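You operate a simulated robot arm through the tools that you are given. There is no shell and no other tool. Be economical: measure what you need, move in short steps, check, and stop when the job is done.

The job below is to be done with a simulated two-armed robot. You get a single attempt, and the scene is never put back.

JOB
Take the blue holder and put it on the shelf of the side table. Turn the depth knob to 6 mm. Open the right drawer of the parts bench, put the green cloth in the inside of the right drawer of the parts bench, then shut the drawer. Put the red holder in the yellow tray. Open the left drawer of the parts bench, put the white cloth in the inside of the left drawer of the parts bench and shut the drawer again. Stack the red small box from the top of the gauge bench on top of the green small box. Close the right drawer of the gauge bench. Take the orange crate from the middle deck of the crate rack and leave it on the counter of the stock rack. Take the green crate on the counter of the stock rack and put it away on the bottom deck of the crate rack. Put the purple-band small ring on the counter of the stock rack away on the top of the workbench. Take the black brush from the top of the wash bench and put it on the brown cover. Pull the tumbler cover open. The order is free. Set down upright: orange crate, green crate.

Only the result counts: the job must be done as asked and must still hold three seconds after the hand-in. Knocking over, shifting, dropping, spilling or breaking anything else fails it. Lids that push on must go on centred and level and be pressed home; caps that screw on are set level and turned clockwise until they are tight. Flat cloth is picked up by pressing the open fingertips on it (5 to 10 N) and closing them slowly along it; thin cloth reads only 2 to 8 mm in the jaws.

ROBOT AND FRAMES
Two 6-joint arms with two-finger parallel grippers on one trunk, on a base that drives. Base frame: it is fixed to the floor where the robot stands at the start and does not move with it; the origin is under the middle of the robot, x ahead of it, y to its left, z up; the surface under the hand at the start is at about z = 850. Lengths are in mm, angles in rad, forces in N, time in s.
The left shoulder is at the start at [280, 185, 1005], the right one opposite. With the tool pointing down near the work surface each hand reaches from about 560 to 940 mm from the robot's upright axis, wherever it stands, measured 20 degrees to its own side. Places, roughly: black brush (5x5x12 cm) [1400, -1900, 900]; blue holder (6x6x5 cm) [500, -100, 900]; bottom deck of the crate rack [400, 3500, 500]; brown cover [1250, -2000, 750]; counter of the stock rack [1100, 6100, 800]; depth knob [-1100, 1300, 900]; green cloth (10x6x3 cm) [-1400, 1000, 900]; green crate [1000, 6000, 1000]; inside of the left drawer of the parts bench [-1200, 700, 700]; inside of the right drawer of the parts bench [-1200, 1900, 700]; left drawer of the parts bench [-1100, 700, 800]; orange crate [500, 3250, 1000]; purple-band small ring (5x5x2 cm) [1800, 5900, 800]; red holder (6x6x5 cm) [-1300, 400, 900]; right drawer of the gauge bench [-900, 4900, 800]; right drawer of the parts bench [-1100, 1900, 800]; shelf of the side table [-1300, -100, 300]; small box [-1500, 3500, 1000]; top of the workbench [-1300, -1500, 900]; tumbler cover [-1300, -2200, 900]; white cloth (11x7x3 cm) [-1500, 1800, 900]; yellow tray (20x22x7 cm) [-1400, -1200, 900]. Payload 1.57 kg a hand.
The TCP of each hand is the grasp point between the finger pads, 30 mm short of the fingertips. In the tool frame z runs along the fingers and y along their closing line. The gripper opens to 80 mm. The fingers are 17 mm wide and 12 mm thick; the gripper's body (40 by 82 mm) begins 80 mm behind the TCP.
Orientation is that of the tool frame in the base frame, as a unit quaternion [w, x, y, z]. With the fingers straight down and closing along the base's y, the tool's x points along the base's -x, its y along +y and its z along -z.

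CONTROLS
- The arms move only by the tool play_rows. It takes "left_plan", "right_plan" or both (then of equal length, played together; a hand with none holds still); each is a list of rows, each an object (a shift or turn left out is 0, a gripper value left out holds the last) with "dp": the shift along the base's x, y, z in mm, a list of three; "angular": the turn, a rotation vector about the base's x, y, z in degrees, a list of three; "grip": the opening, from 0 (shut) to 1 (fully open). In form: [{"dp": [x, y, z], "angular": [ax, ay, az], "grip": grip}, ...]. A call has 1 to 10 rows; each row is the pose to reach, as a shift and turn from the pose commanded when the call began. Each row takes 0.2 s and may step no farther than 50 mm and 0.15 rad from the row before; otherwise, or with a gripper value out of range, the whole call is refused. Where a pose cannot be reached the arm comes as near as it can. A force on the tool above 40 N (or 10 N above the force at the start of the call, whichever is more), or a blocked arm, ends the call early, and 0.2 s more pass. The fingers move at their own pace (about 153 mm/s each) and stop on an object; they squeeze with about 35 N. The grip force told is the motor's: it shows also when the fingers shut on nothing. Time passes only in rows, and 0.2 s behind the last, so rows that repeat a pose let the fingers close. It gives the time, the measured TCP pose, the force on the tool (base axes), the opening and the grip force at its end, in the units of the frame above (readings bear some noise), with the torque about the TCP (base axes, N m) and any sound that the robot's microphone picked up.
- Cameras (640 x 400 px; columns grow to the right, rows downward): "scene" is now at [197.1, 62.1, 1433.6]; the picture's right is [0.86, -0.51, 0.00], its down [-0.42, -0.71, -0.56] and it looks along [0.28, 0.48, -0.83] (base axes); focal length 214 px, centre (320, 200). "left" rides on the left gripper at [72, 7, -122] in its tool frame; the picture's right is [-0.09, 1.00, 0.00], its down [-0.84, -0.08, -0.54] and it looks along [-0.54, -0.05, 0.84] (tool axes); focal length 238 px, centre (320, 200). "right" rides on the right gripper at [72, -7, -122] in its tool frame; the picture's right is [0.09, 1.00, 0.00], its down [-0.84, 0.08, -0.54] and it looks along [-0.54, 0.05, 0.84] (tool axes); focal length 238 px, centre (320, 200). There is no depth. A picture from a camera that has moved, and an enlarged one, comes with that camera's place and axes in the base frame and with its lens.
- snapshot(camera): a new picture of that camera. No time passes.
- move_column(by): slides the trunk up (or, below 0, down) by that many mm; the arms and the scene camera ride with it, the base frame stays. It gives what a move gives, with no picture.
- drive_base(legs): drives the robot by 1 to 6 legs, each [ahead, turn to the left] in mm and rad, along the robot's own axes; the way and the turn of a leg run together, so that a leg with both is an arc; at most 1500 mm and 3.142 rad a leg. The arms and the cameras ride along, it lands a little off, and it stops where it bumps. It gives what a move gives.
- pan_tilt(pan, tilt): turns the head with the scene camera to pan (to the left, within 1.501 rad either way) and tilt (down, from -0.506 to 1.204), counted from straight ahead of the robot. It gives what a move gives.
- enlarge(camera, box): a new picture of the part [left, top, right, bottom] of that camera's present view, enlarged. No time passes.
- finish_job(): hands the job in; it is judged then, once.

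Work in short steps. Places have to be worked out from the pictures, the camera data and where the tool is seen: move nearer, look again, correct. Check each grasp and each placing, and mend what went wrong. You have 577 turns and 370 pictures in all, those below and enlarged ones among them. Open the grippers and draw the arms clear of the work before you hand the job in, unless the task says otherwise; then end with one line.

The tools are called after "Call:" as a command line: name --argument value ..., lists and objects as JSON in quotes. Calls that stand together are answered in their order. play_rows: Moves the arms, as the interface text tells. Its arguments: {"type":"object","properties":{"left_plan":{"type":"array","items":{"type":"object","properties":{"dp":{"type":"array","items":{"type":"number"}},"angular":{"type":"array","items":{"type":"number"}},"grip":{"type":"number"}}}},"right_plan":{"type":"array","items":{"type":"object","properties":{"dp":{"type":"array","items":{"type":"number"}},"angular":{"type":"array","items":{"type":"number"}},"grip":{"type":"number"}}}}},"required":[]} The other tools are called the same way: move_column (by) slides the trunk up or down; drive_base (legs) drives the base; pan_tilt (pan, tilt) turns the head that bears the scene camera; snapshot (camera) takes a picture; enlarge (camera, box) takes an enlarged picture of a part of a camera's view; finish_job () hands the job in.

At the start:

```text
time_s: 0.0
left_position: [392.7, 466.6, 1089.7]
left_orientation: [0.001, 0.0, 1.0, 0.0]
left_ft_force: [-0.7, -0.4, 0.0]
left_ft_torque: [-0.04, 0.01, 0.02]
left_opening: 80.0
left_grasp_force: 0.1
right_position: [591.9, 75.1, 1180.9]
right_orientation: [0.0, 0.0, 1.0, 0.001]
right_ft_force: [1.1, -0.4, 0.1]
right_ft_torque: [0.0, 0.01, -0.03]
right_opening: 79.8
right_grasp_force: 0.1
trunk travel left (down, up): [-700.0, 290.0]
robot x, y, heading: [-0.3, 1.9, 0.001]
head pan, tilt: [1.037, 0.979]
```

scene: 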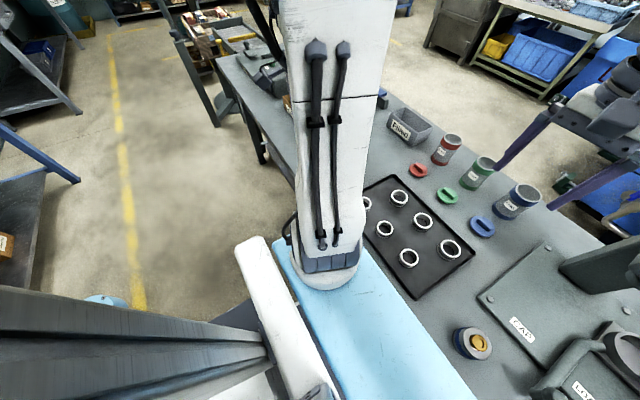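
right: 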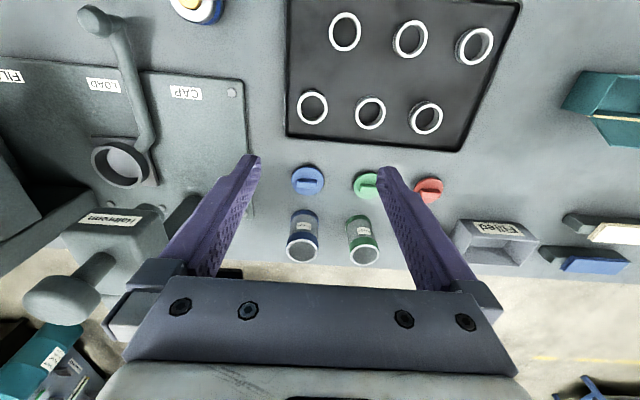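
left: 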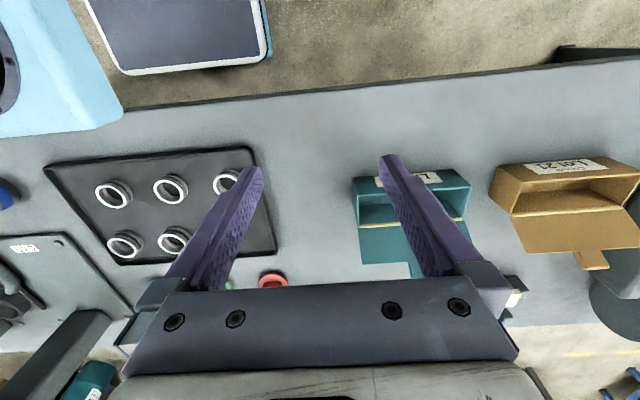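

The blue-ringed thing near pixel (472,343) of the scene picture should be the blue holder, at about [480,-100]. I turn the head to see it better.

Call:
pan_tilt --pan -0.3 --tilt 1.0

Call:
snapshot --camera "scene"

Call:
enlarge --camera "right" --box '[120, 0, 320, 125]'

```text
time_s: 1.5
left_position: [392.8, 464.7, 1090.9]
left_orientation: [0.0, 0.0, 1.0, -0.001]
left_ft_force: [0.0, -0.5, 0.5]
left_ft_torque: [-0.01, 0.01, 0.01]
left_opening: 79.8
left_grasp_force: 0.0
right_position: [591.7, 76.5, 1181.8]
right_orientation: [0.0, 0.0, 1.0, 0.001]
right_ft_force: [0.4, 1.0, 0.6]
right_ft_torque: [0.03, -0.01, 0.04]
right_opening: 80.0
right_grasp_force: 0.0
trunk travel left (down, up): [-700.0, 290.0]
robot x, y, heading: [-4.7, 2.4, 0.0]
head pan, tilt: [-0.3, 1.0]
```

```text
366 pictures are left
camera scene: at [227.6, -19.5, 1432.2], right [-0.29, -0.96, 0.0], down [-0.8, 0.25, -0.54], along [0.52, -0.16, -0.84], focal length 214 px, centre (320, 200)
```

scene: 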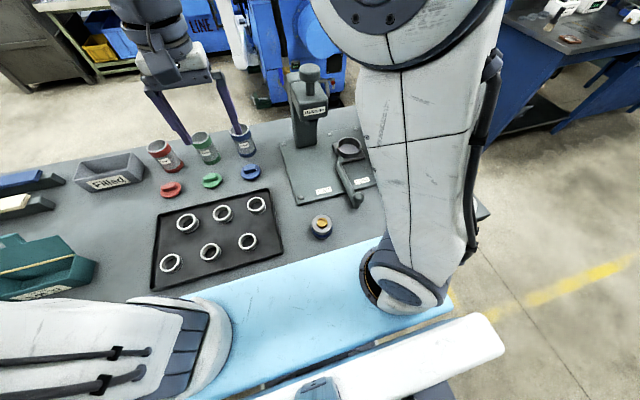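

```text
3.20 times, centred on (220, 62) of right
camera zoom: at [520.0, 70.6, 1303.1], right [-0.09, 1.0, 0.0], down [0.84, 0.08, 0.54], along [0.54, 0.05, -0.84], focal length 763 px, centre (640, 640)
```

zoom: 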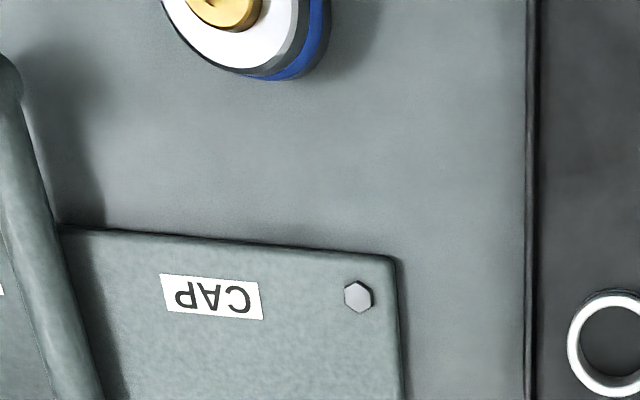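

The blue holder is at about [486,-99], too close to the axis, so I back up 160 mm and look again.

Call:
drive_base --legs '[[-160, 0]]'

Call:
snapshot --camera "scene"

Call:
snapshot --camera "right"

```text
time_s: 2.9
left_position: [230.9, 464.0, 1090.3]
left_orientation: [0.0, 0.001, 1.0, 0.0]
left_ft_force: [0.7, 0.6, -0.2]
left_ft_torque: [-0.01, 0.03, 0.0]
left_opening: 79.9
left_grasp_force: 0.0
right_position: [431.1, 76.4, 1180.9]
right_orientation: [0.0, 0.002, 1.0, 0.0]
right_ft_force: [0.3, 0.2, -0.4]
right_ft_torque: [0.0, 0.0, -0.03]
right_opening: 80.0
right_grasp_force: 0.0
trunk travel left (down, up): [-700.0, 290.0]
robot x, y, heading: [-160.5, 0.6, 0.002]
head pan, tilt: [-0.3, 1.0]
```

```text
364 pictures are left
camera scene: at [65.7, -19.8, 1432.1], right [-0.3, -0.95, 0.0], down [-0.8, 0.25, -0.54], along [0.52, -0.16, -0.84], focal length 214 px, centre (320, 200)
```

scene: 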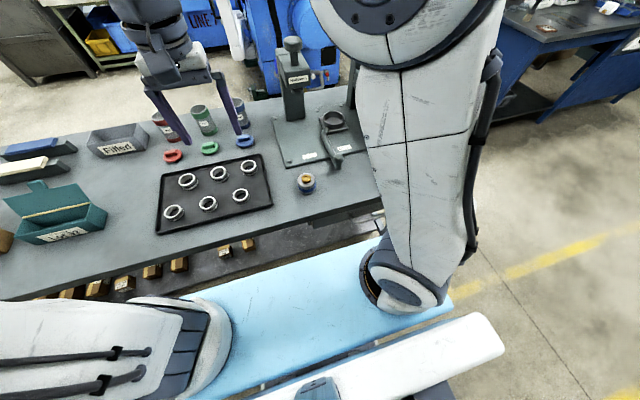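

```text
363 pictures are left
camera right: at [358.4, 69.6, 1303.0], right [-0.09, 1.0, 0.0], down [0.84, 0.08, 0.54], along [0.54, 0.05, -0.84], focal length 238 px, centre (320, 200)
```

right: 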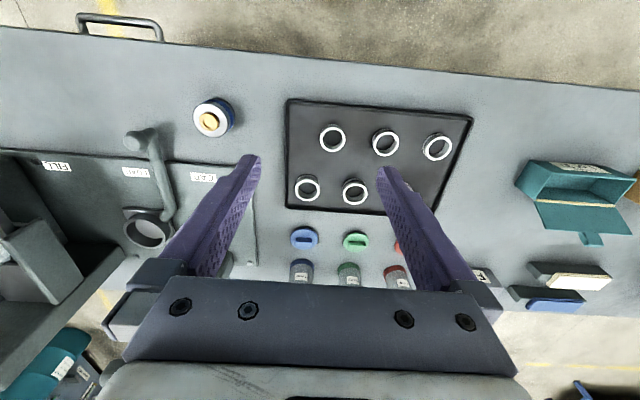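

The holder is near [477,-104]. I move the right hand above it and down to z about 1000.

Call:
play_rows --right_plan '[{"dp": [10, -40, 0]}, {"dp": [20, -80, 0]}, {"dp": [35, -125, -10]}, {"dp": [46, -160, -40]}, {"dp": [46, -178, -80]}, {"dp": [46, -178, -120]}, {"dp": [46, -178, -160]}, {"dp": [46, -178, -200]}]'

Call:
snapshot --camera "right"

```text
time_s: 4.7
left_position: [231.1, 465.1, 1090.2]
left_orientation: [0.001, 0.001, 1.0, 0.0]
left_ft_force: [1.3, 1.7, 0.2]
left_ft_torque: [0.03, -0.03, 0.0]
left_opening: 80.1
left_grasp_force: 0.1
right_position: [477.0, -101.7, 980.9]
right_orientation: [0.0, 0.002, 1.0, 0.0]
right_ft_force: [-0.1, 0.4, 0.4]
right_ft_torque: [-0.01, 0.0, 0.0]
right_opening: 80.1
right_grasp_force: 0.1
trunk travel left (down, up): [-700.0, 290.0]
robot x, y, heading: [-162.2, 0.0, -0.003]
head pan, tilt: [-0.3, 1.0]
```

```text
362 pictures are left
camera right: at [405.1, -107.4, 1102.9], right [-0.09, 1.0, 0.0], down [0.84, 0.08, 0.54], along [0.54, 0.05, -0.84], focal length 238 px, centre (320, 200)
```

right: 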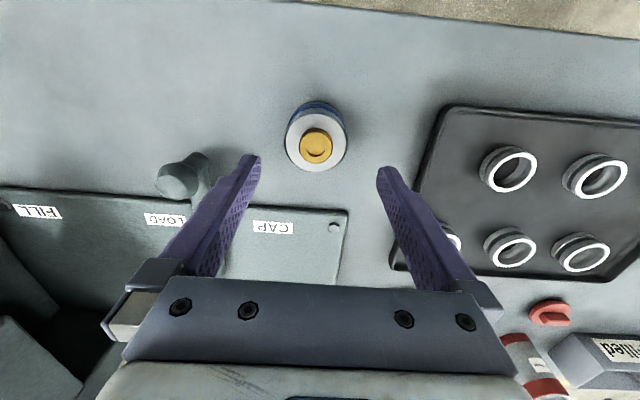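

The hand is centred over the holder. I go down to TCP z≈884 and close.

Call:
play_rows --right_plan '[{"dp": [1, -2, -30]}, {"dp": [1, -2, -60]}, {"dp": [1, -2, -80]}, {"dp": [1, -2, -97]}, {"dp": [1, -2, -97], "grip": 0.5}, {"dp": [1, -2, -97], "grip": 0.3}, {"dp": [1, -2, -97], "grip": 0.3}]'

Call:
snapshot --camera "right"

```text
time_s: 6.3
left_position: [232.1, 465.8, 1091.5]
left_orientation: [0.0, 0.001, 1.0, 0.0]
left_ft_force: [0.1, -0.6, 0.3]
left_ft_torque: [0.01, 0.02, 0.01]
left_opening: 80.2
left_grasp_force: 0.0
right_position: [477.9, -102.7, 884.7]
right_orientation: [0.0, 0.001, 1.0, 0.001]
right_ft_force: [0.9, -1.3, 0.4]
right_ft_torque: [-0.18, 0.06, 0.05]
right_opening: 57.3
right_grasp_force: 34.8
trunk travel left (down, up): [-700.0, 290.0]
robot x, y, heading: [-160.5, -1.0, -0.003]
head pan, tilt: [-0.3, 1.0]
```

```text
361 pictures are left
camera right: at [405.8, -109.3, 1005.9], right [-0.09, 1.0, 0.0], down [0.84, 0.08, 0.54], along [0.54, 0.05, -0.84], focal length 238 px, centre (320, 200)
```

right: 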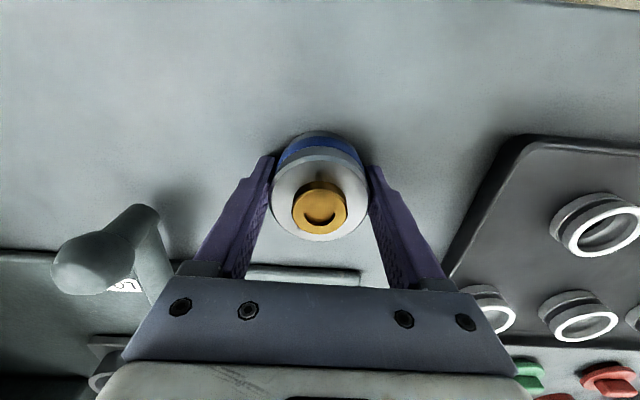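

The holder is gripped at 57 mm. I lift it 240 mm and look towards the side table behind me once I have turned.

Call:
play_rows --right_plan '[{"dp": [0, 0, 40]}, {"dp": [0, 0, 90]}, {"dp": [0, 0, 140]}, {"dp": [0, 0, 190]}, {"dp": [-10, -20, 240]}, {"dp": [-30, -50, 260]}, {"dp": [-50, -80, 260]}]'

Call:
pan_tilt --pan -1.5 --tilt 0.5

Call:
snapshot --camera "scene"

Call:
pan_tilt --pan 1.5 --tilt 0.5

Call:
snapshot --camera "scene"

```text
refused: row 5 steps farther than a row can; nothing moved
```

```text
time_s: 7.7
left_position: [232.0, 464.8, 1089.7]
left_orientation: [0.0, 0.0, 1.0, 0.0]
left_ft_force: [-0.5, 0.3, 0.0]
left_ft_torque: [0.01, 0.0, 0.02]
left_opening: 80.0
left_grasp_force: 0.1
right_position: [477.4, -103.3, 884.0]
right_orientation: [0.0, 0.001, 1.0, 0.0]
right_ft_force: [-0.1, -0.1, -0.1]
right_ft_torque: [0.03, 0.05, 0.0]
right_opening: 57.2
right_grasp_force: 34.6
trunk travel left (down, up): [-700.0, 290.0]
robot x, y, heading: [-163.7, 2.0, -0.004]
head pan, tilt: [-1.499, 0.499]
```

```text
360 pictures are left
camera scene: at [5.4, -89.9, 1473.2], right [-1.0, -0.07, 0.0], down [-0.03, 0.48, -0.88], along [0.06, -0.88, -0.48], focal length 214 px, centre (320, 200)
```

scene: 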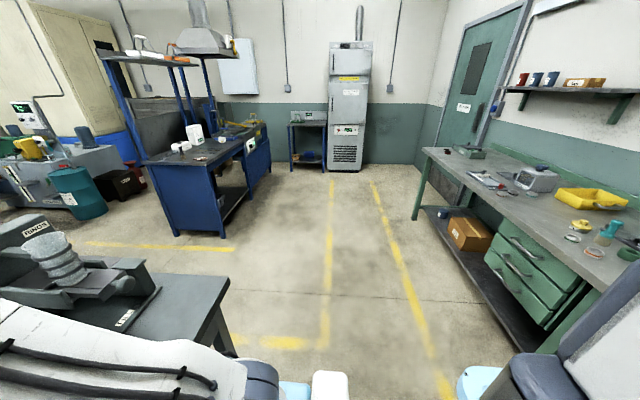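

```text
time_s: 10.3
left_position: [231.4, 464.2, 1090.9]
left_orientation: [0.001, 0.002, 1.0, 0.0]
left_ft_force: [0.4, -0.6, -0.1]
left_ft_torque: [0.02, 0.01, 0.02]
left_opening: 79.9
left_grasp_force: 0.1
right_position: [476.8, -102.8, 883.2]
right_orientation: [0.0, 0.0, 1.0, 0.0]
right_ft_force: [0.4, -0.3, -0.1]
right_ft_torque: [0.01, 0.04, 0.0]
right_opening: 57.5
right_grasp_force: 35.5
trunk travel left (down, up): [-700.0, 290.0]
robot x, y, heading: [-162.6, -0.3, -0.004]
head pan, tilt: [1.499, 0.499]
```

```text
359 pictures are left
camera scene: at [5.8, 91.6, 1473.2], right [1.0, -0.07, 0.0], down [-0.04, -0.48, -0.88], along [0.07, 0.88, -0.48], focal length 214 px, centre (320, 200)
```

scene: 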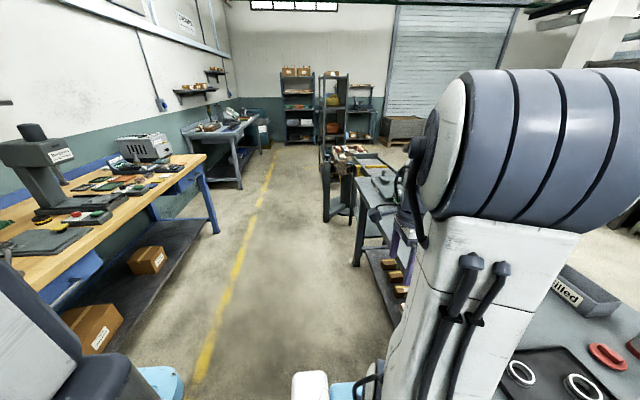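

Row step was too large; I redo the lift with shorter steps.

Call:
play_rows --right_plan '[{"dp": [0, 0, 40]}, {"dp": [0, 0, 85]}, {"dp": [0, 0, 130]}, {"dp": [0, 0, 175]}, {"dp": [-8, -10, 215]}, {"dp": [-25, -40, 240]}, {"dp": [-50, -75, 250]}, {"dp": [-80, -90, 260]}]'

Call:
drive_base --legs '[[-250, 0]]'

```text
time_s: 12.1
left_position: [231.3, 464.7, 1090.1]
left_orientation: [0.0, 0.001, 1.0, 0.0]
left_ft_force: [0.2, 0.5, 0.1]
left_ft_torque: [0.0, 0.01, 0.04]
left_opening: 80.1
left_grasp_force: 0.0
right_position: [397.6, -196.3, 1144.4]
right_orientation: [0.0, 0.002, 1.0, 0.0]
right_ft_force: [0.9, 0.6, -7.5]
right_ft_torque: [-0.01, 0.03, 0.0]
right_opening: 57.3
right_grasp_force: 35.8
trunk travel left (down, up): [-700.0, 290.0]
robot x, y, heading: [-161.3, 0.9, -0.005]
head pan, tilt: [1.499, 0.499]
```

```text
time_s: 13.9
left_position: [-17.7, 465.2, 1089.9]
left_orientation: [0.0, 0.002, 1.0, 0.0]
left_ft_force: [-0.1, -0.6, -0.5]
left_ft_torque: [0.02, 0.01, -0.02]
left_opening: 79.7
left_grasp_force: 0.1
right_position: [148.6, -195.3, 1143.6]
right_orientation: [0.0, 0.002, 1.0, 0.0]
right_ft_force: [1.0, -0.8, -7.3]
right_ft_torque: [0.0, 0.02, 0.0]
right_opening: 57.3
right_grasp_force: 35.2
trunk travel left (down, up): [-700.0, 290.0]
robot x, y, heading: [-413.0, 3.6, -0.003]
head pan, tilt: [1.499, 0.499]
```

Clear of the bench; I turn right half-way round in two steps to face the side table.

Call:
drive_base --legs '[[0, -1.571], [0, -1.571]]'

Call:
pan_tilt --pan 0 --tilt 0.7

Call:
snapshot --camera "scene"

```text
time_s: 21.9
left_position: [-798.6, -470.6, 1091.1]
left_orientation: [0.0, 1.0, 0.006, 0.0]
left_ft_force: [-0.2, 0.1, 0.0]
left_ft_torque: [0.01, -0.02, -0.04]
left_opening: 80.0
left_grasp_force: 0.0
right_position: [-976.2, 187.6, 1143.7]
right_orientation: [0.001, 1.0, 0.007, 0.0]
right_ft_force: [0.2, 0.2, -6.1]
right_ft_torque: [-0.02, -0.04, 0.01]
right_opening: 57.2
right_grasp_force: 35.8
trunk travel left (down, up): [-700.0, 290.0]
robot x, y, heading: [-414.0, 4.9, -3.126]
head pan, tilt: [1.499, 0.499]
```

```text
time_s: 23.5
left_position: [-799.1, -471.3, 1090.8]
left_orientation: [-0.001, 1.0, 0.007, 0.0]
left_ft_force: [-1.1, 0.4, 0.1]
left_ft_torque: [0.02, 0.0, -0.04]
left_opening: 79.7
left_grasp_force: 0.1
right_position: [-975.5, 187.9, 1145.1]
right_orientation: [0.0, 1.0, 0.006, 0.0]
right_ft_force: [0.8, 0.4, -6.1]
right_ft_torque: [0.02, -0.04, -0.03]
right_opening: 57.2
right_grasp_force: 35.0
trunk travel left (down, up): [-700.0, 290.0]
robot x, y, heading: [-413.5, 1.2, -3.132]
head pan, tilt: [0.0, 0.7]
```

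```text
358 pictures are left
camera scene: at [-656.8, -1.7, 1455.5], right [-0.01, 1.0, 0.0], down [0.64, 0.01, -0.76], along [-0.76, -0.01, -0.64], focal length 214 px, centre (320, 200)
```

scene: 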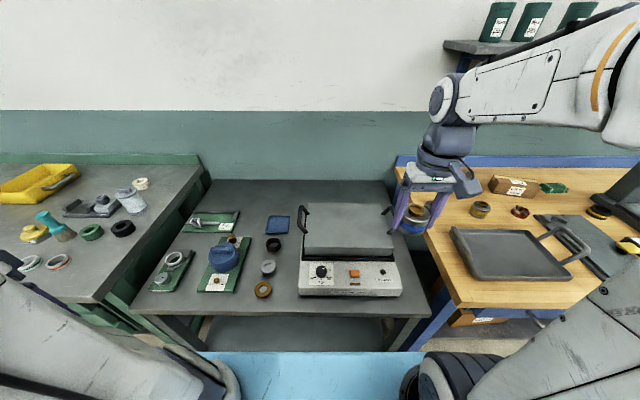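

The side table top's front edge is at about x≈-890. I retract the right hand, back off a bit and lower the trunk to look at the shelf beneath.

Call:
play_rows --right_plan '[{"dp": [40, 0, 0]}, {"dp": [80, 0, 0]}, {"dp": [110, 0, 0]}]'

Call:
drive_base --legs '[[-150, 0]]'

Call:
snapshot --camera "scene"

```text
time_s: 24.3
left_position: [-799.6, -470.6, 1090.8]
left_orientation: [0.0, 1.0, 0.007, 0.0]
left_ft_force: [0.3, -0.2, 0.3]
left_ft_torque: [0.01, 0.0, 0.03]
left_opening: 80.4
left_grasp_force: 0.1
right_position: [-913.7, 188.3, 1136.6]
right_orientation: [0.0, 1.0, 0.008, 0.001]
right_ft_force: [-0.1, -0.2, -5.7]
right_ft_torque: [-0.02, -0.01, -0.01]
right_opening: 57.4
right_grasp_force: 34.9
right hand out of reach, approached as far as the arm can: row 2, 3
trunk travel left (down, up): [-700.0, 290.0]
robot x, y, heading: [-411.5, 3.0, -3.124]
head pan, tilt: [0.0, 0.7]
```

```text
time_s: 25.7
left_position: [-650.5, -468.0, 1089.9]
left_orientation: [0.001, 1.0, 0.007, 0.0]
left_ft_force: [0.2, -0.6, -0.4]
left_ft_torque: [0.01, 0.0, 0.0]
left_opening: 79.9
left_grasp_force: 0.0
right_position: [-764.8, 191.8, 1136.6]
right_orientation: [0.0, 1.0, 0.006, 0.001]
right_ft_force: [0.3, -0.2, -7.3]
right_ft_torque: [-0.02, -0.07, -0.01]
right_opening: 57.5
right_grasp_force: 34.3
trunk travel left (down, up): [-700.0, 290.0]
robot x, y, heading: [-262.7, 4.0, -3.126]
head pan, tilt: [0.0, 0.7]
```

```text
357 pictures are left
camera scene: at [-508.0, 0.5, 1455.4], right [-0.01, 1.0, 0.0], down [0.64, 0.01, -0.76], along [-0.76, -0.01, -0.64], focal length 214 px, centre (320, 200)
```

scene: 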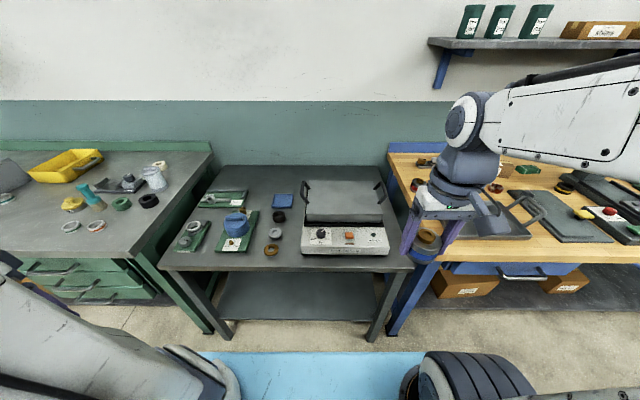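

The shelf is empty, front edge at about x≈-940, y from -500 to 240. I lower the trunk 540 mm so the arm can reach in under the top.

Call:
move_column --by -540

Call:
pan_tilt --pan 0 --tilt 0.45

Call:
snapshot --camera "scene"

Call:
snapshot --camera "right"

```text
refused: -540 is not a number from -400 to 400
```

```text
time_s: 26.5
left_position: [-648.9, -467.8, 1090.8]
left_orientation: [0.0, 1.0, 0.007, 0.0]
left_ft_force: [0.0, -0.1, -0.3]
left_ft_torque: [-0.02, -0.01, -0.04]
left_opening: 80.1
left_grasp_force: 0.1
right_position: [-765.0, 191.7, 1135.6]
right_orientation: [0.0, 1.0, 0.007, 0.001]
right_ft_force: [-0.2, 0.4, -7.4]
right_ft_torque: [0.0, -0.03, 0.01]
right_opening: 57.6
right_grasp_force: 34.7
trunk travel left (down, up): [-700.0, 290.0]
robot x, y, heading: [-265.0, 3.3, -3.13]
head pan, tilt: [0.0, 0.45]
```

```text
356 pictures are left
camera scene: at [-514.4, 0.5, 1477.6], right [-0.01, 1.0, 0.0], down [0.44, 0.01, -0.9], along [-0.9, -0.01, -0.44], focal length 214 px, centre (320, 200)
```

scene: 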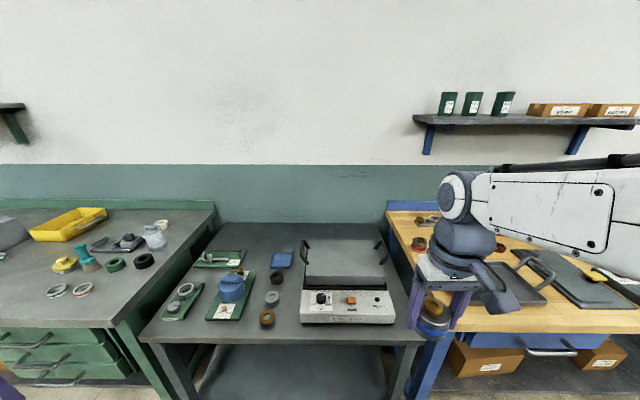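

```text
355 pictures are left
camera right: at [-693.2, 199.6, 1258.9], right [0.11, -0.99, 0.0], down [-0.84, -0.09, 0.54], along [-0.54, -0.06, -0.84], focal length 238 px, centre (320, 200)
```

right: 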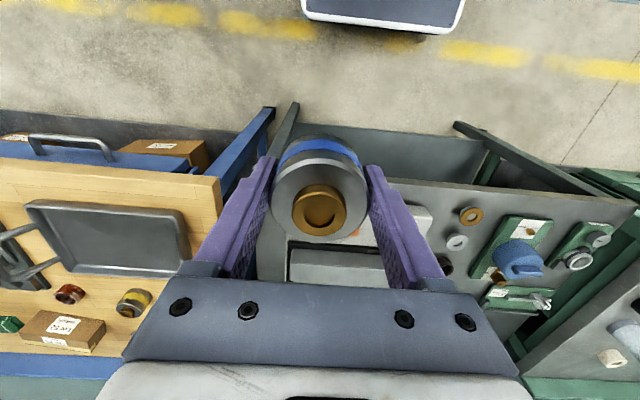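

The right elbow sticks out to +y, towards the legs, so I first shift the base about 200 mm to -y while high, then lower.

Call:
drive_base --legs '[[0, 0.6], [240, 0], [0, -1.2], [-110, 0], [0, 0.6]]'

```text
time_s: 35.2
left_position: [-737.6, -675.4, 1091.8]
left_orientation: [0.0, 1.0, 0.022, 0.0]
left_ft_force: [0.1, 0.4, -0.2]
left_ft_torque: [0.03, -0.02, -0.02]
left_opening: 79.9
left_grasp_force: 0.0
right_position: [-870.8, -19.6, 1135.4]
right_orientation: [-0.001, 1.0, 0.021, 0.001]
right_ft_force: [0.0, 0.0, -7.3]
right_ft_torque: [0.02, -0.04, 0.03]
right_opening: 57.4
right_grasp_force: 34.9
trunk travel left (down, up): [-700.0, 290.0]
robot x, y, heading: [-363.3, -190.9, -3.097]
head pan, tilt: [0.0, 0.45]
```

Base is at y≈-191. I back off 120 mm, trim the heading, and lower in two strokes.

Call:
drive_base --legs '[[0, -0.045], [-120, 0]]'

Call:
move_column --by -400

Call:
move_column --by -150

Call:
snapshot --camera "scene"

Call:
snapshot --camera "right"

```text
time_s: 36.9
left_position: [-639.0, -658.0, 1090.0]
left_orientation: [0.0, 1.0, -0.004, 0.0]
left_ft_force: [0.3, 0.1, 0.1]
left_ft_torque: [0.02, -0.02, 0.01]
left_opening: 80.0
left_grasp_force: 0.1
right_position: [-741.9, 3.4, 1136.6]
right_orientation: [0.0, 1.0, -0.003, 0.002]
right_ft_force: [-0.1, -0.1, -5.9]
right_ft_torque: [-0.02, -0.06, 0.04]
right_opening: 57.4
right_grasp_force: 34.9
trunk travel left (down, up): [-700.0, 290.0]
robot x, y, heading: [-240.5, -195.8, 3.137]
head pan, tilt: [0.0, 0.45]
```

```text
time_s: 40.7
left_position: [-639.2, -657.7, 690.9]
left_orientation: [0.0, 1.0, -0.003, 0.0]
left_ft_force: [1.2, -0.5, 0.0]
left_ft_torque: [0.01, 0.02, 0.0]
left_opening: 80.0
left_grasp_force: 0.1
right_position: [-740.4, 4.0, 736.0]
right_orientation: [-0.001, 1.0, -0.003, 0.001]
right_ft_force: [0.8, 0.1, -6.7]
right_ft_torque: [-0.01, -0.01, -0.02]
right_opening: 57.5
right_grasp_force: 34.8
trunk travel left (down, up): [-300.0, 690.0]
robot x, y, heading: [-240.5, -197.9, 3.138]
head pan, tilt: [0.0, 0.45]
```

```text
time_s: 42.5
left_position: [-637.6, -657.7, 541.4]
left_orientation: [0.0, 1.0, -0.003, 0.001]
left_ft_force: [-1.1, -0.1, -0.1]
left_ft_torque: [-0.01, 0.0, -0.03]
left_opening: 79.9
left_grasp_force: 0.0
right_position: [-740.9, 3.9, 585.6]
right_orientation: [0.0, 1.0, -0.003, 0.001]
right_ft_force: [1.0, 0.7, -7.3]
right_ft_torque: [-0.03, -0.05, 0.0]
right_opening: 57.7
right_grasp_force: 35.0
trunk travel left (down, up): [-150.0, 840.0]
robot x, y, heading: [-244.5, -192.1, 3.139]
head pan, tilt: [0.0, 0.45]
```

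```text
354 pictures are left
camera scene: at [-494.1, -192.4, 927.7], right [0.01, 1.0, 0.0], down [0.44, 0.0, -0.9], along [-0.9, 0.0, -0.44], focal length 214 px, centre (320, 200)
```

scene: 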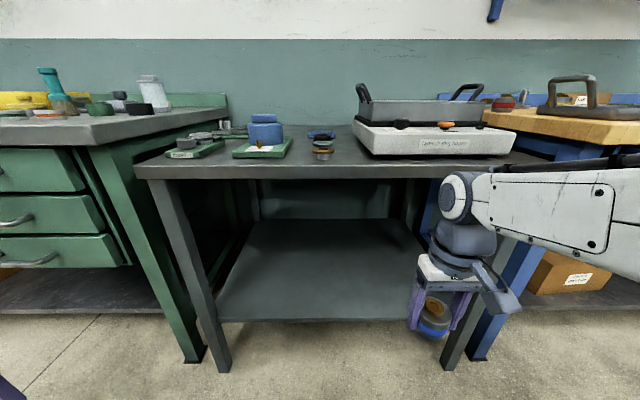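

```text
353 pictures are left
camera right: at [-669.0, 10.9, 709.0], right [0.09, -1.0, 0.0], down [-0.84, -0.07, 0.54], along [-0.54, -0.05, -0.84], focal length 238 px, centre (320, 200)
```

right: 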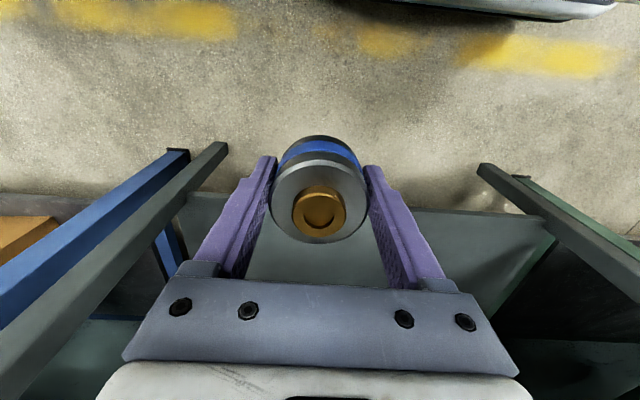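

The shelf is at roughly z≈260–300 and the table's underside at ≈775. I lower the hand in front of the table first, ahead of its front edge.

Call:
play_rows --right_plan '[{"dp": [-20, -10, -20]}, {"dp": [-40, -15, -45]}, {"dp": [-60, -20, -80]}, {"dp": [-70, -20, -120]}, {"dp": [-75, -20, -155]}, {"dp": [-75, -20, -190]}, {"dp": [-75, -20, -220]}]'

Call:
snapshot --camera "scene"

```text
time_s: 44.1
left_position: [-638.0, -657.6, 540.4]
left_orientation: [0.0, 1.0, -0.003, 0.0]
left_ft_force: [0.1, -0.5, -0.6]
left_ft_torque: [-0.02, 0.0, -0.03]
left_opening: 80.1
left_grasp_force: 0.0
right_position: [-814.5, -14.1, 365.6]
right_orientation: [0.0, 1.0, -0.003, 0.001]
right_ft_force: [0.5, 0.0, -6.5]
right_ft_torque: [0.02, -0.03, 0.03]
right_opening: 57.5
right_grasp_force: 35.1
trunk travel left (down, up): [-150.0, 840.0]
robot x, y, heading: [-246.9, -194.1, 3.14]
head pan, tilt: [0.0, 0.45]
```

```text
352 pictures are left
camera scene: at [-494.1, -192.4, 927.7], right [0.01, 1.0, 0.0], down [0.44, 0.0, -0.9], along [-0.9, 0.0, -0.44], focal length 214 px, centre (320, 200)
```

scene: 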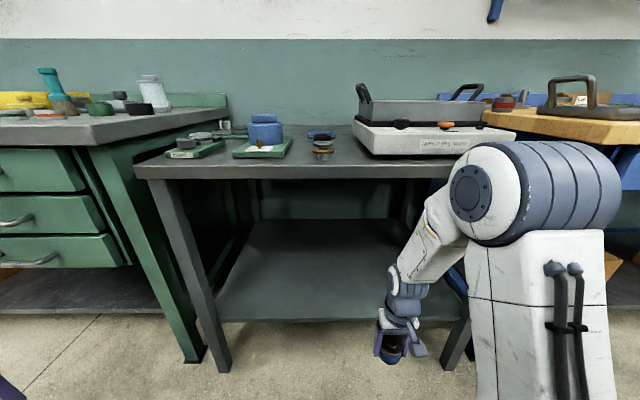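

The elbow is up and outside the table edge. I reach in under the top with the arm, first half way.

Call:
play_rows --right_plan '[{"dp": [-40, -10, -5]}, {"dp": [-80, -20, -10]}, {"dp": [-120, -30, -15]}]'

Call:
snapshot --camera "scene"

Call:
snapshot --camera "right"

```text
time_s: 44.9
left_position: [-638.9, -658.3, 541.1]
left_orientation: [0.0, 1.0, -0.004, -0.001]
left_ft_force: [-0.4, -0.5, 0.4]
left_ft_torque: [0.01, -0.02, 0.02]
left_opening: 80.1
left_grasp_force: 0.0
right_position: [-934.5, -46.1, 354.0]
right_orientation: [0.0, 1.0, -0.003, 0.001]
right_ft_force: [-0.2, -0.7, -6.4]
right_ft_torque: [-0.03, -0.02, -0.01]
right_opening: 57.5
right_grasp_force: 35.1
trunk travel left (down, up): [-150.0, 840.0]
robot x, y, heading: [-242.0, -195.7, 3.135]
head pan, tilt: [0.0, 0.45]
```

```text
351 pictures are left
camera scene: at [-494.0, -192.3, 927.7], right [0.01, 1.0, 0.0], down [0.44, 0.0, -0.9], along [-0.9, 0.0, -0.44], focal length 214 px, centre (320, 200)
```

scene: 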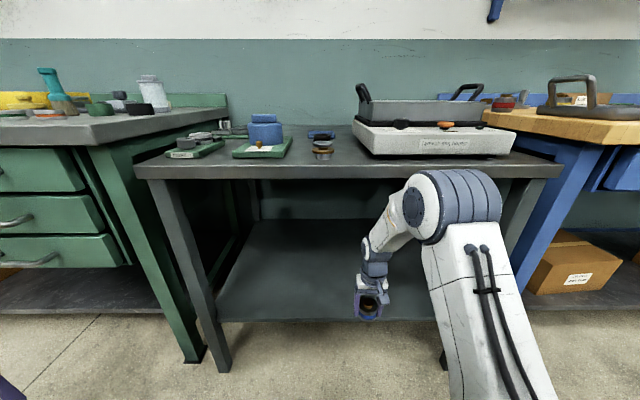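

```text
350 pictures are left
camera right: at [-862.3, -39.6, 475.6], right [0.09, -1.0, 0.0], down [-0.84, -0.07, 0.54], along [-0.54, -0.05, -0.84], focal length 238 px, centre (320, 200)
```

right: 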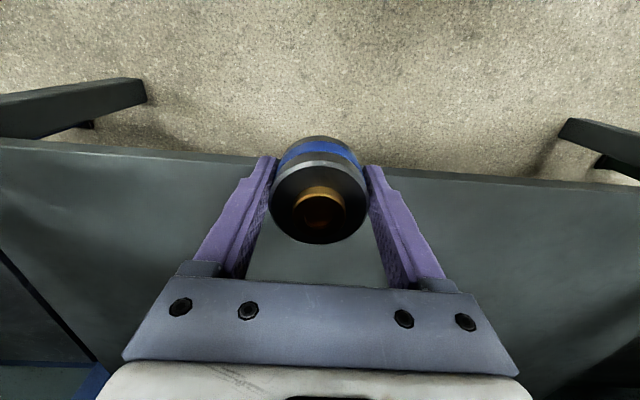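

Going well. I reach 100 mm further in.

Call:
play_rows --right_plan '[{"dp": [-40, -10, 0]}, {"dp": [-80, -20, 0]}, {"dp": [-115, -25, 0]}]'

Call:
snapshot --camera "scene"

Call:
snapshot --camera "right"

```text
time_s: 45.7
left_position: [-638.7, -657.0, 540.4]
left_orientation: [0.0, 1.0, -0.004, 0.0]
left_ft_force: [-0.4, 0.4, 0.2]
left_ft_torque: [-0.03, -0.02, 0.01]
left_opening: 79.8
left_grasp_force: 0.0
right_position: [-1051.4, -69.8, 351.0]
right_orientation: [0.0, 1.0, -0.004, 0.002]
right_ft_force: [0.2, -0.2, -6.3]
right_ft_torque: [-0.01, -0.03, -0.01]
right_opening: 57.4
right_grasp_force: 34.4
trunk travel left (down, up): [-150.0, 840.0]
robot x, y, heading: [-246.2, -192.0, 3.137]
head pan, tilt: [0.0, 0.45]
```

```text
349 pictures are left
camera scene: at [-494.1, -192.4, 927.7], right [0.01, 1.0, 0.0], down [0.44, 0.0, -0.9], along [-0.9, 0.0, -0.44], focal length 214 px, centre (320, 200)
```

scene: 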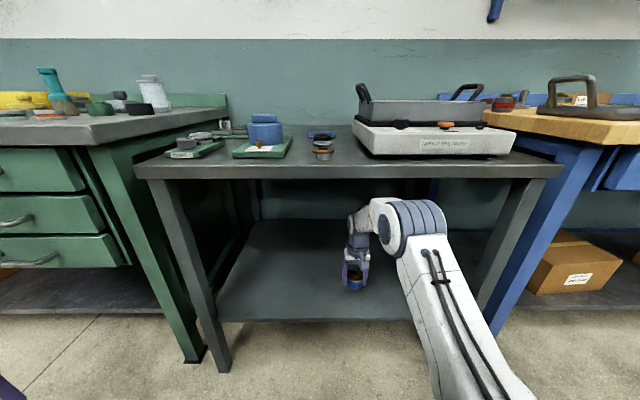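

```text
348 pictures are left
camera right: at [-980.0, -62.2, 474.2], right [0.09, -1.0, 0.0], down [-0.84, -0.07, 0.54], along [-0.54, -0.05, -0.84], focal length 238 px, centre (320, 200)
```

right: 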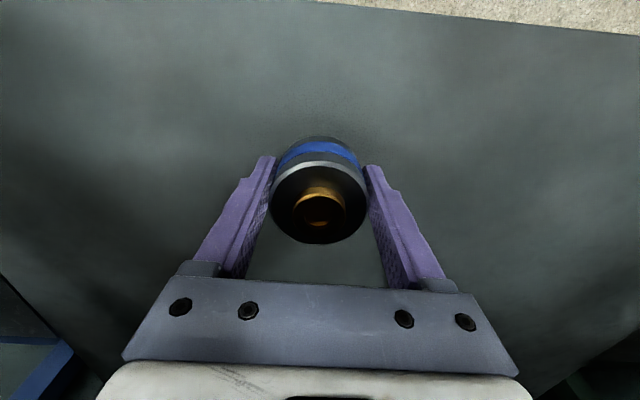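

Holder is above the shelf. I lower slowly until the force shows contact.

Call:
play_rows --right_plan '[{"dp": [0, 0, -12]}, {"dp": [0, 0, -22]}, {"dp": [0, 0, -27]}, {"dp": [0, 0, -32]}, {"dp": [0, 0, -36]}]'

```text
time_s: 46.9
left_position: [-638.8, -656.4, 540.8]
left_orientation: [-0.001, 1.0, -0.004, 0.0]
left_ft_force: [0.8, -0.3, -1.2]
left_ft_torque: [-0.01, -0.01, 0.02]
left_opening: 80.1
left_grasp_force: 0.0
right_position: [-1051.2, -70.2, 314.8]
right_orientation: [0.0, 1.0, -0.004, 0.002]
right_ft_force: [-0.7, 0.4, -6.3]
right_ft_torque: [0.02, -0.05, 0.02]
right_opening: 57.5
right_grasp_force: 35.5
trunk travel left (down, up): [-150.0, 840.0]
robot x, y, heading: [-242.3, -196.4, 3.131]
head pan, tilt: [0.0, 0.45]
```

No contact yet at TCP z=315; I keep lowering in fine steps.

Call:
play_rows --right_plan '[{"dp": [0, 0, -4]}, {"dp": [0, 0, -8]}, {"dp": [0, 0, -11]}, {"dp": [0, 0, -14]}, {"dp": [0, 0, -16]}, {"dp": [0, 0, -18]}]'

```text
time_s: 47.8
left_position: [-639.4, -657.4, 540.5]
left_orientation: [0.001, 1.0, -0.004, 0.0]
left_ft_force: [0.0, -0.1, 0.1]
left_ft_torque: [-0.03, -0.01, -0.02]
left_opening: 79.7
left_grasp_force: 0.0
right_position: [-1052.8, -71.6, 310.8]
right_orientation: [-0.001, 1.0, -0.003, -0.004]
right_ft_force: [5.5, -0.5, 16.4]
right_ft_torque: [0.31, -0.46, -0.08]
right_opening: 57.2
right_grasp_force: 35.0
trunk travel left (down, up): [-150.0, 840.0]
robot x, y, heading: [-246.8, -196.6, 3.138]
head pan, tilt: [0.0, 0.45]
stopped in row 4 (right hand): the force on the tool passed its limit at 45 N (the readings are from after the stop); the commanded pose is now the measured one
```

Contact at TCP z≈311. I open, check, and rise.

Call:
play_rows --right_plan '[{"dp": [0, 0, 0], "grip": 1}, {"dp": [0, 0, 0], "grip": 1}, {"dp": [0, 0, 20]}, {"dp": [0, 0, 50]}]'

Call:
snapshot --camera "right"

```text
time_s: 48.8
left_position: [-639.0, -656.6, 540.1]
left_orientation: [0.001, 1.0, -0.003, 0.0]
left_ft_force: [-0.2, -0.1, 0.0]
left_ft_torque: [-0.03, 0.01, 0.02]
left_opening: 79.9
left_grasp_force: 0.0
right_position: [-1053.2, -71.0, 357.7]
right_orientation: [0.0, 1.0, -0.003, -0.002]
right_ft_force: [0.0, -0.4, 0.1]
right_ft_torque: [-0.01, 0.04, -0.04]
right_opening: 80.1
right_grasp_force: 0.0
trunk travel left (down, up): [-150.0, 840.0]
robot x, y, heading: [-243.2, -194.3, 3.135]
head pan, tilt: [0.0, 0.45]
```

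```text
347 pictures are left
camera right: at [-980.5, -63.3, 479.2], right [0.08, -1.0, 0.0], down [-0.84, -0.07, 0.54], along [-0.54, -0.05, -0.84], focal length 238 px, centre (320, 200)
```

right: 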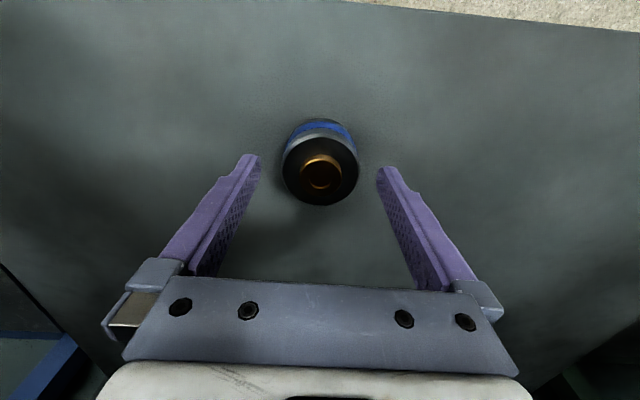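

Holder stands on the shelf. I withdraw along the same way.

Call:
play_rows --right_plan '[{"dp": [40, 8, 0]}, {"dp": [85, 16, 0]}, {"dp": [130, 25, 0]}, {"dp": [175, 40, 5]}, {"dp": [215, 50, 10]}, {"dp": [238, 55, 30]}, {"dp": [240, 55, 75]}, {"dp": [250, 60, 120]}, {"dp": [270, 70, 160]}, {"dp": [295, 75, 200]}]'

Call:
move_column --by 400

Call:
move_column --by 150

Call:
snapshot --camera "scene"

```text
time_s: 51.0
left_position: [-638.1, -657.5, 540.3]
left_orientation: [0.0, 1.0, -0.004, -0.001]
left_ft_force: [0.4, -0.4, -0.1]
left_ft_torque: [-0.01, -0.02, -0.02]
left_opening: 80.0
left_grasp_force: 0.0
right_position: [-756.4, 3.1, 558.7]
right_orientation: [0.0, 1.0, -0.003, -0.003]
right_ft_force: [0.3, 0.1, 0.6]
right_ft_torque: [0.01, 0.03, 0.0]
right_opening: 80.0
right_grasp_force: 0.0
trunk travel left (down, up): [-150.0, 840.0]
robot x, y, heading: [-239.1, -193.6, 3.133]
head pan, tilt: [0.0, 0.45]
```

```text
time_s: 54.8
left_position: [-638.6, -658.3, 940.8]
left_orientation: [0.0, 1.0, -0.003, 0.0]
left_ft_force: [-0.5, 0.1, -0.2]
left_ft_torque: [-0.03, 0.0, -0.04]
left_opening: 79.9
left_grasp_force: 0.1
right_position: [-758.5, 3.2, 957.9]
right_orientation: [0.0, 1.0, -0.003, -0.003]
right_ft_force: [-0.4, -0.1, -1.0]
right_ft_torque: [-0.01, 0.02, 0.0]
right_opening: 80.1
right_grasp_force: 0.1
trunk travel left (down, up): [-550.0, 440.0]
robot x, y, heading: [-244.6, -191.8, 3.136]
head pan, tilt: [0.0, 0.45]
```

```text
time_s: 56.6
left_position: [-638.6, -657.8, 1089.9]
left_orientation: [0.0, 1.0, -0.004, 0.0]
left_ft_force: [-0.7, -0.1, -1.1]
left_ft_torque: [0.0, 0.02, 0.0]
left_opening: 80.2
left_grasp_force: 0.0
right_position: [-757.6, 3.6, 1109.0]
right_orientation: [0.0, 1.0, -0.003, -0.003]
right_ft_force: [-0.2, -0.4, -0.9]
right_ft_torque: [0.0, 0.01, 0.0]
right_opening: 80.0
right_grasp_force: 0.1
trunk travel left (down, up): [-700.0, 290.0]
robot x, y, heading: [-242.3, -195.7, 3.134]
head pan, tilt: [0.0, 0.45]
```

```text
346 pictures are left
camera scene: at [-494.0, -192.4, 1477.7], right [0.01, 1.0, 0.0], down [0.44, 0.0, -0.9], along [-0.9, 0.0, -0.44], focal length 214 px, centre (320, 200)
```

scene: 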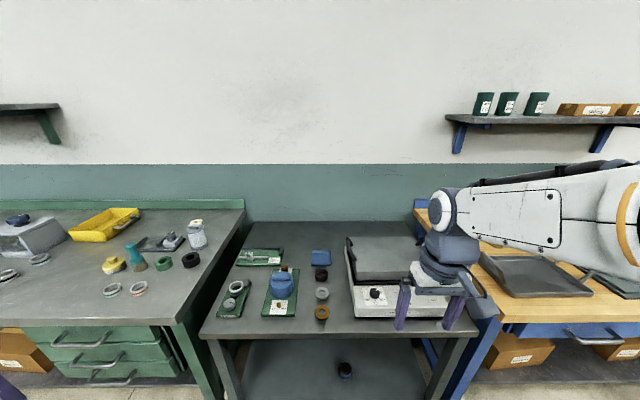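

The holder can be seen on the shelf. Next is the red holder on the parts bench: I turn, drive to y≈130 and face the bench again.

Call:
drive_base --legs '[[0, -1.571], [320, 0], [0, 1.571], [200, 0]]'

Call:
pan_tilt --pan -0.4 --tilt 0.7

Call:
snapshot --camera "scene"

Call:
snapshot --camera "right"

```text
time_s: 67.5
left_position: [-834.3, -353.4, 1091.3]
left_orientation: [0.0, 1.0, 0.01, 0.0]
left_ft_force: [-0.4, -0.3, 0.2]
left_ft_torque: [0.01, -0.01, -0.02]
left_opening: 79.8
left_grasp_force: 0.1
right_position: [-970.7, 303.9, 1108.7]
right_orientation: [0.0, 1.0, 0.009, -0.002]
right_ft_force: [0.0, 0.8, 0.5]
right_ft_torque: [0.01, 0.02, -0.01]
right_opening: 80.0
right_grasp_force: 0.0
trunk travel left (down, up): [-700.0, 290.0]
robot x, y, heading: [-451.6, 117.0, -3.123]
head pan, tilt: [0.0, 0.45]
```

```text
time_s: 68.4
left_position: [-835.4, -353.0, 1090.3]
left_orientation: [0.001, 1.0, 0.01, 0.0]
left_ft_force: [0.5, -0.3, -0.5]
left_ft_torque: [0.0, -0.01, 0.0]
left_opening: 80.2
left_grasp_force: 0.0
right_position: [-971.4, 303.6, 1107.8]
right_orientation: [0.0, 1.0, 0.01, -0.003]
right_ft_force: [-0.3, -0.5, -0.2]
right_ft_torque: [-0.02, -0.01, -0.03]
right_opening: 79.9
right_grasp_force: 0.0
trunk travel left (down, up): [-700.0, 290.0]
robot x, y, heading: [-452.4, 120.2, -3.122]
head pan, tilt: [-0.4, 0.7]
```

```text
345 pictures are left
camera scene: at [-689.6, 148.7, 1455.6], right [0.37, 0.93, 0.0], down [0.6, -0.24, -0.77], along [-0.71, 0.28, -0.64], focal length 214 px, centre (320, 200)
```

scene: 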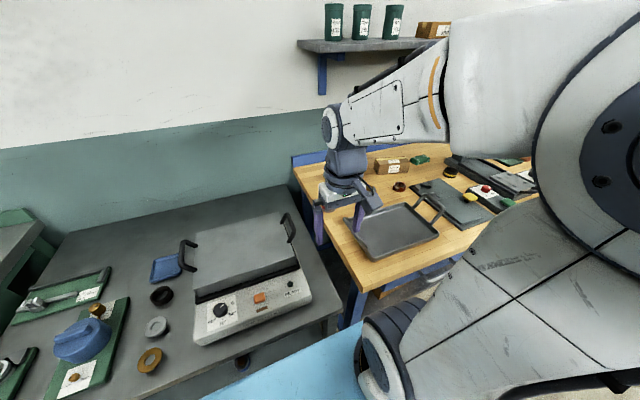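

```text
344 pictures are left
camera right: at [-898.9, 312.6, 1230.0], right [0.11, -0.99, 0.0], down [-0.83, -0.09, 0.55], along [-0.54, -0.06, -0.84], focal length 238 px, centre (320, 200)
```

right: 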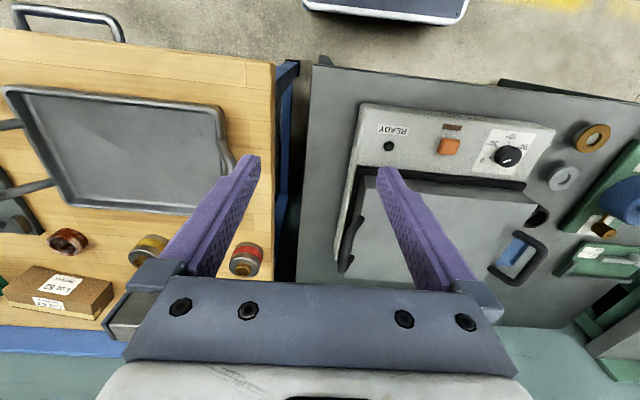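

The red holder is at about [-1273, 421]. I drive 70 mm nearer, then move the right hand over it.

Call:
drive_base --legs '[[70, 0]]'

Call:
play_rows --right_plan '[{"dp": [-40, 20, -5]}, {"dp": [-85, 40, -10]}, {"dp": [-130, 60, -15]}, {"dp": [-170, 80, -20]}, {"dp": [-205, 105, -30]}]'

Call:
snapshot --camera "right"

```text
time_s: 69.4
left_position: [-905.4, -354.6, 1091.0]
left_orientation: [-0.001, 1.0, 0.008, 0.0]
left_ft_force: [-0.4, -0.3, -0.5]
left_ft_torque: [0.0, 0.02, 0.02]
left_opening: 80.0
left_grasp_force: 0.1
right_position: [-1040.6, 302.6, 1107.8]
right_orientation: [0.0, 1.0, 0.009, -0.003]
right_ft_force: [0.2, -0.6, 0.2]
right_ft_torque: [0.0, 0.02, -0.01]
right_opening: 79.9
right_grasp_force: 0.2
trunk travel left (down, up): [-700.0, 290.0]
robot x, y, heading: [-521.1, 119.6, -3.124]
head pan, tilt: [-0.4, 0.7]
```

```text
time_s: 70.6
left_position: [-906.4, -354.1, 1091.1]
left_orientation: [-0.001, 1.0, 0.008, 0.0]
left_ft_force: [0.5, 0.3, -0.4]
left_ft_torque: [0.01, 0.01, -0.01]
left_opening: 80.0
left_grasp_force: 0.0
right_position: [-1244.3, 409.3, 1081.4]
right_orientation: [0.0, 1.0, 0.008, -0.003]
right_ft_force: [0.1, -0.1, -0.7]
right_ft_torque: [0.02, 0.04, 0.04]
right_opening: 80.1
right_grasp_force: 0.0
trunk travel left (down, up): [-700.0, 290.0]
robot x, y, heading: [-518.3, 118.1, -3.125]
head pan, tilt: [-0.4, 0.7]
```

```text
343 pictures are left
camera right: at [-1171.6, 417.8, 1203.3], right [0.11, -0.99, 0.0], down [-0.83, -0.09, 0.55], along [-0.54, -0.06, -0.84], focal length 238 px, centre (320, 200)
```

right: 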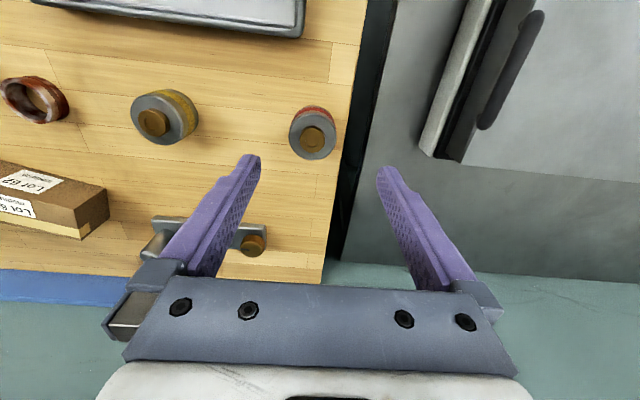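

Top of the holder computes to [-1273,417]. I align and descend to z≈980 for a check.

Call:
play_rows --right_plan '[{"dp": [-15, 5, -30]}, {"dp": [-29, 9, -70]}, {"dp": [-29, 9, -110]}]'

Call:
snapshot --camera "right"

```text
time_s: 71.4
left_position: [-906.1, -354.5, 1091.6]
left_orientation: [0.0, 1.0, 0.009, -0.001]
left_ft_force: [0.3, -0.1, 0.1]
left_ft_torque: [0.0, 0.01, -0.02]
left_opening: 80.1
left_grasp_force: 0.0
right_position: [-1273.7, 418.3, 968.9]
right_orientation: [0.0, 1.0, 0.008, -0.003]
right_ft_force: [-0.3, 0.8, 0.3]
right_ft_torque: [-0.03, -0.01, 0.02]
right_opening: 80.1
right_grasp_force: 0.1
trunk travel left (down, up): [-700.0, 290.0]
robot x, y, heading: [-520.5, 119.9, -3.129]
head pan, tilt: [-0.4, 0.7]
```

```text
342 pictures are left
camera right: at [-1202.3, 426.5, 1091.3], right [0.11, -0.99, 0.0], down [-0.83, -0.09, 0.55], along [-0.54, -0.06, -0.84], focal length 238 px, centre (320, 200)
```

right: 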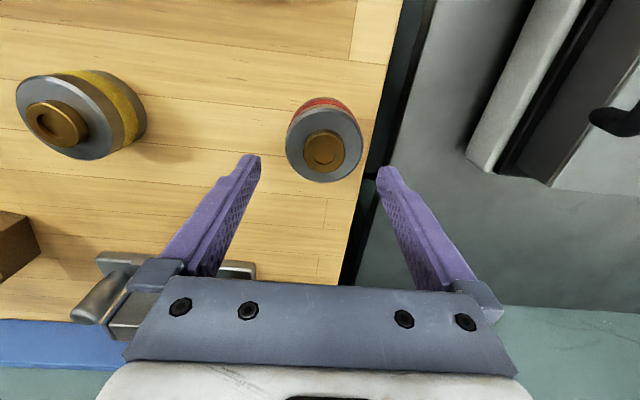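

Aligned; shift (-2,-3) and go down to z≈886, then close.

Call:
play_rows --right_plan '[{"dp": [-2, -3, -35]}, {"dp": [-2, -3, -60]}, {"dp": [-2, -3, -75]}, {"dp": [-2, -3, -83]}, {"dp": [-2, -3, -83], "grip": 0.5}, {"dp": [-2, -3, -83], "grip": 0.3}, {"dp": [-2, -3, -83], "grip": 0.3}]'

Call:
snapshot --camera "right"

```text
time_s: 72.1
left_position: [-905.5, -355.2, 1090.7]
left_orientation: [0.0, 1.0, 0.008, -0.001]
left_ft_force: [1.1, 0.3, -0.1]
left_ft_torque: [0.04, 0.03, -0.01]
left_opening: 80.2
left_grasp_force: 0.0
right_position: [-1278.3, 415.4, 910.1]
right_orientation: [0.0, 1.0, 0.009, -0.005]
right_ft_force: [8.2, -2.6, 18.4]
right_ft_torque: [-0.82, -0.41, 0.29]
right_opening: 79.7
right_grasp_force: 0.1
trunk travel left (down, up): [-700.0, 290.0]
robot x, y, heading: [-524.3, 116.8, -3.125]
head pan, tilt: [-0.4, 0.7]
stopped in row 3 (right hand): the force on the tool passed its limit at 53 N (the readings are from after the stop); the commanded pose is now the measured one
```

```text
341 pictures are left
camera right: at [-1204.7, 424.7, 1031.6], right [0.11, -0.99, 0.0], down [-0.83, -0.09, 0.55], along [-0.55, -0.06, -0.83], focal length 238 px, centre (320, 200)
```

right: 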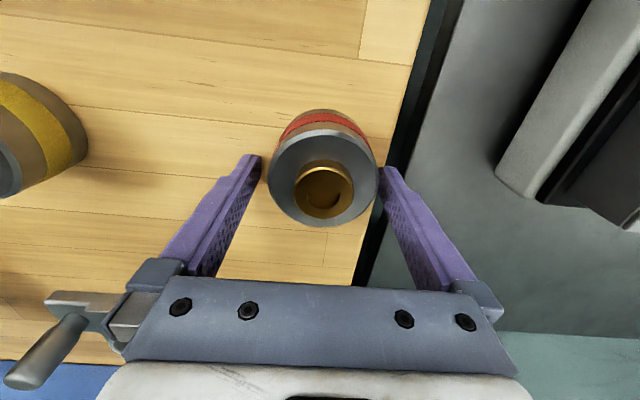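

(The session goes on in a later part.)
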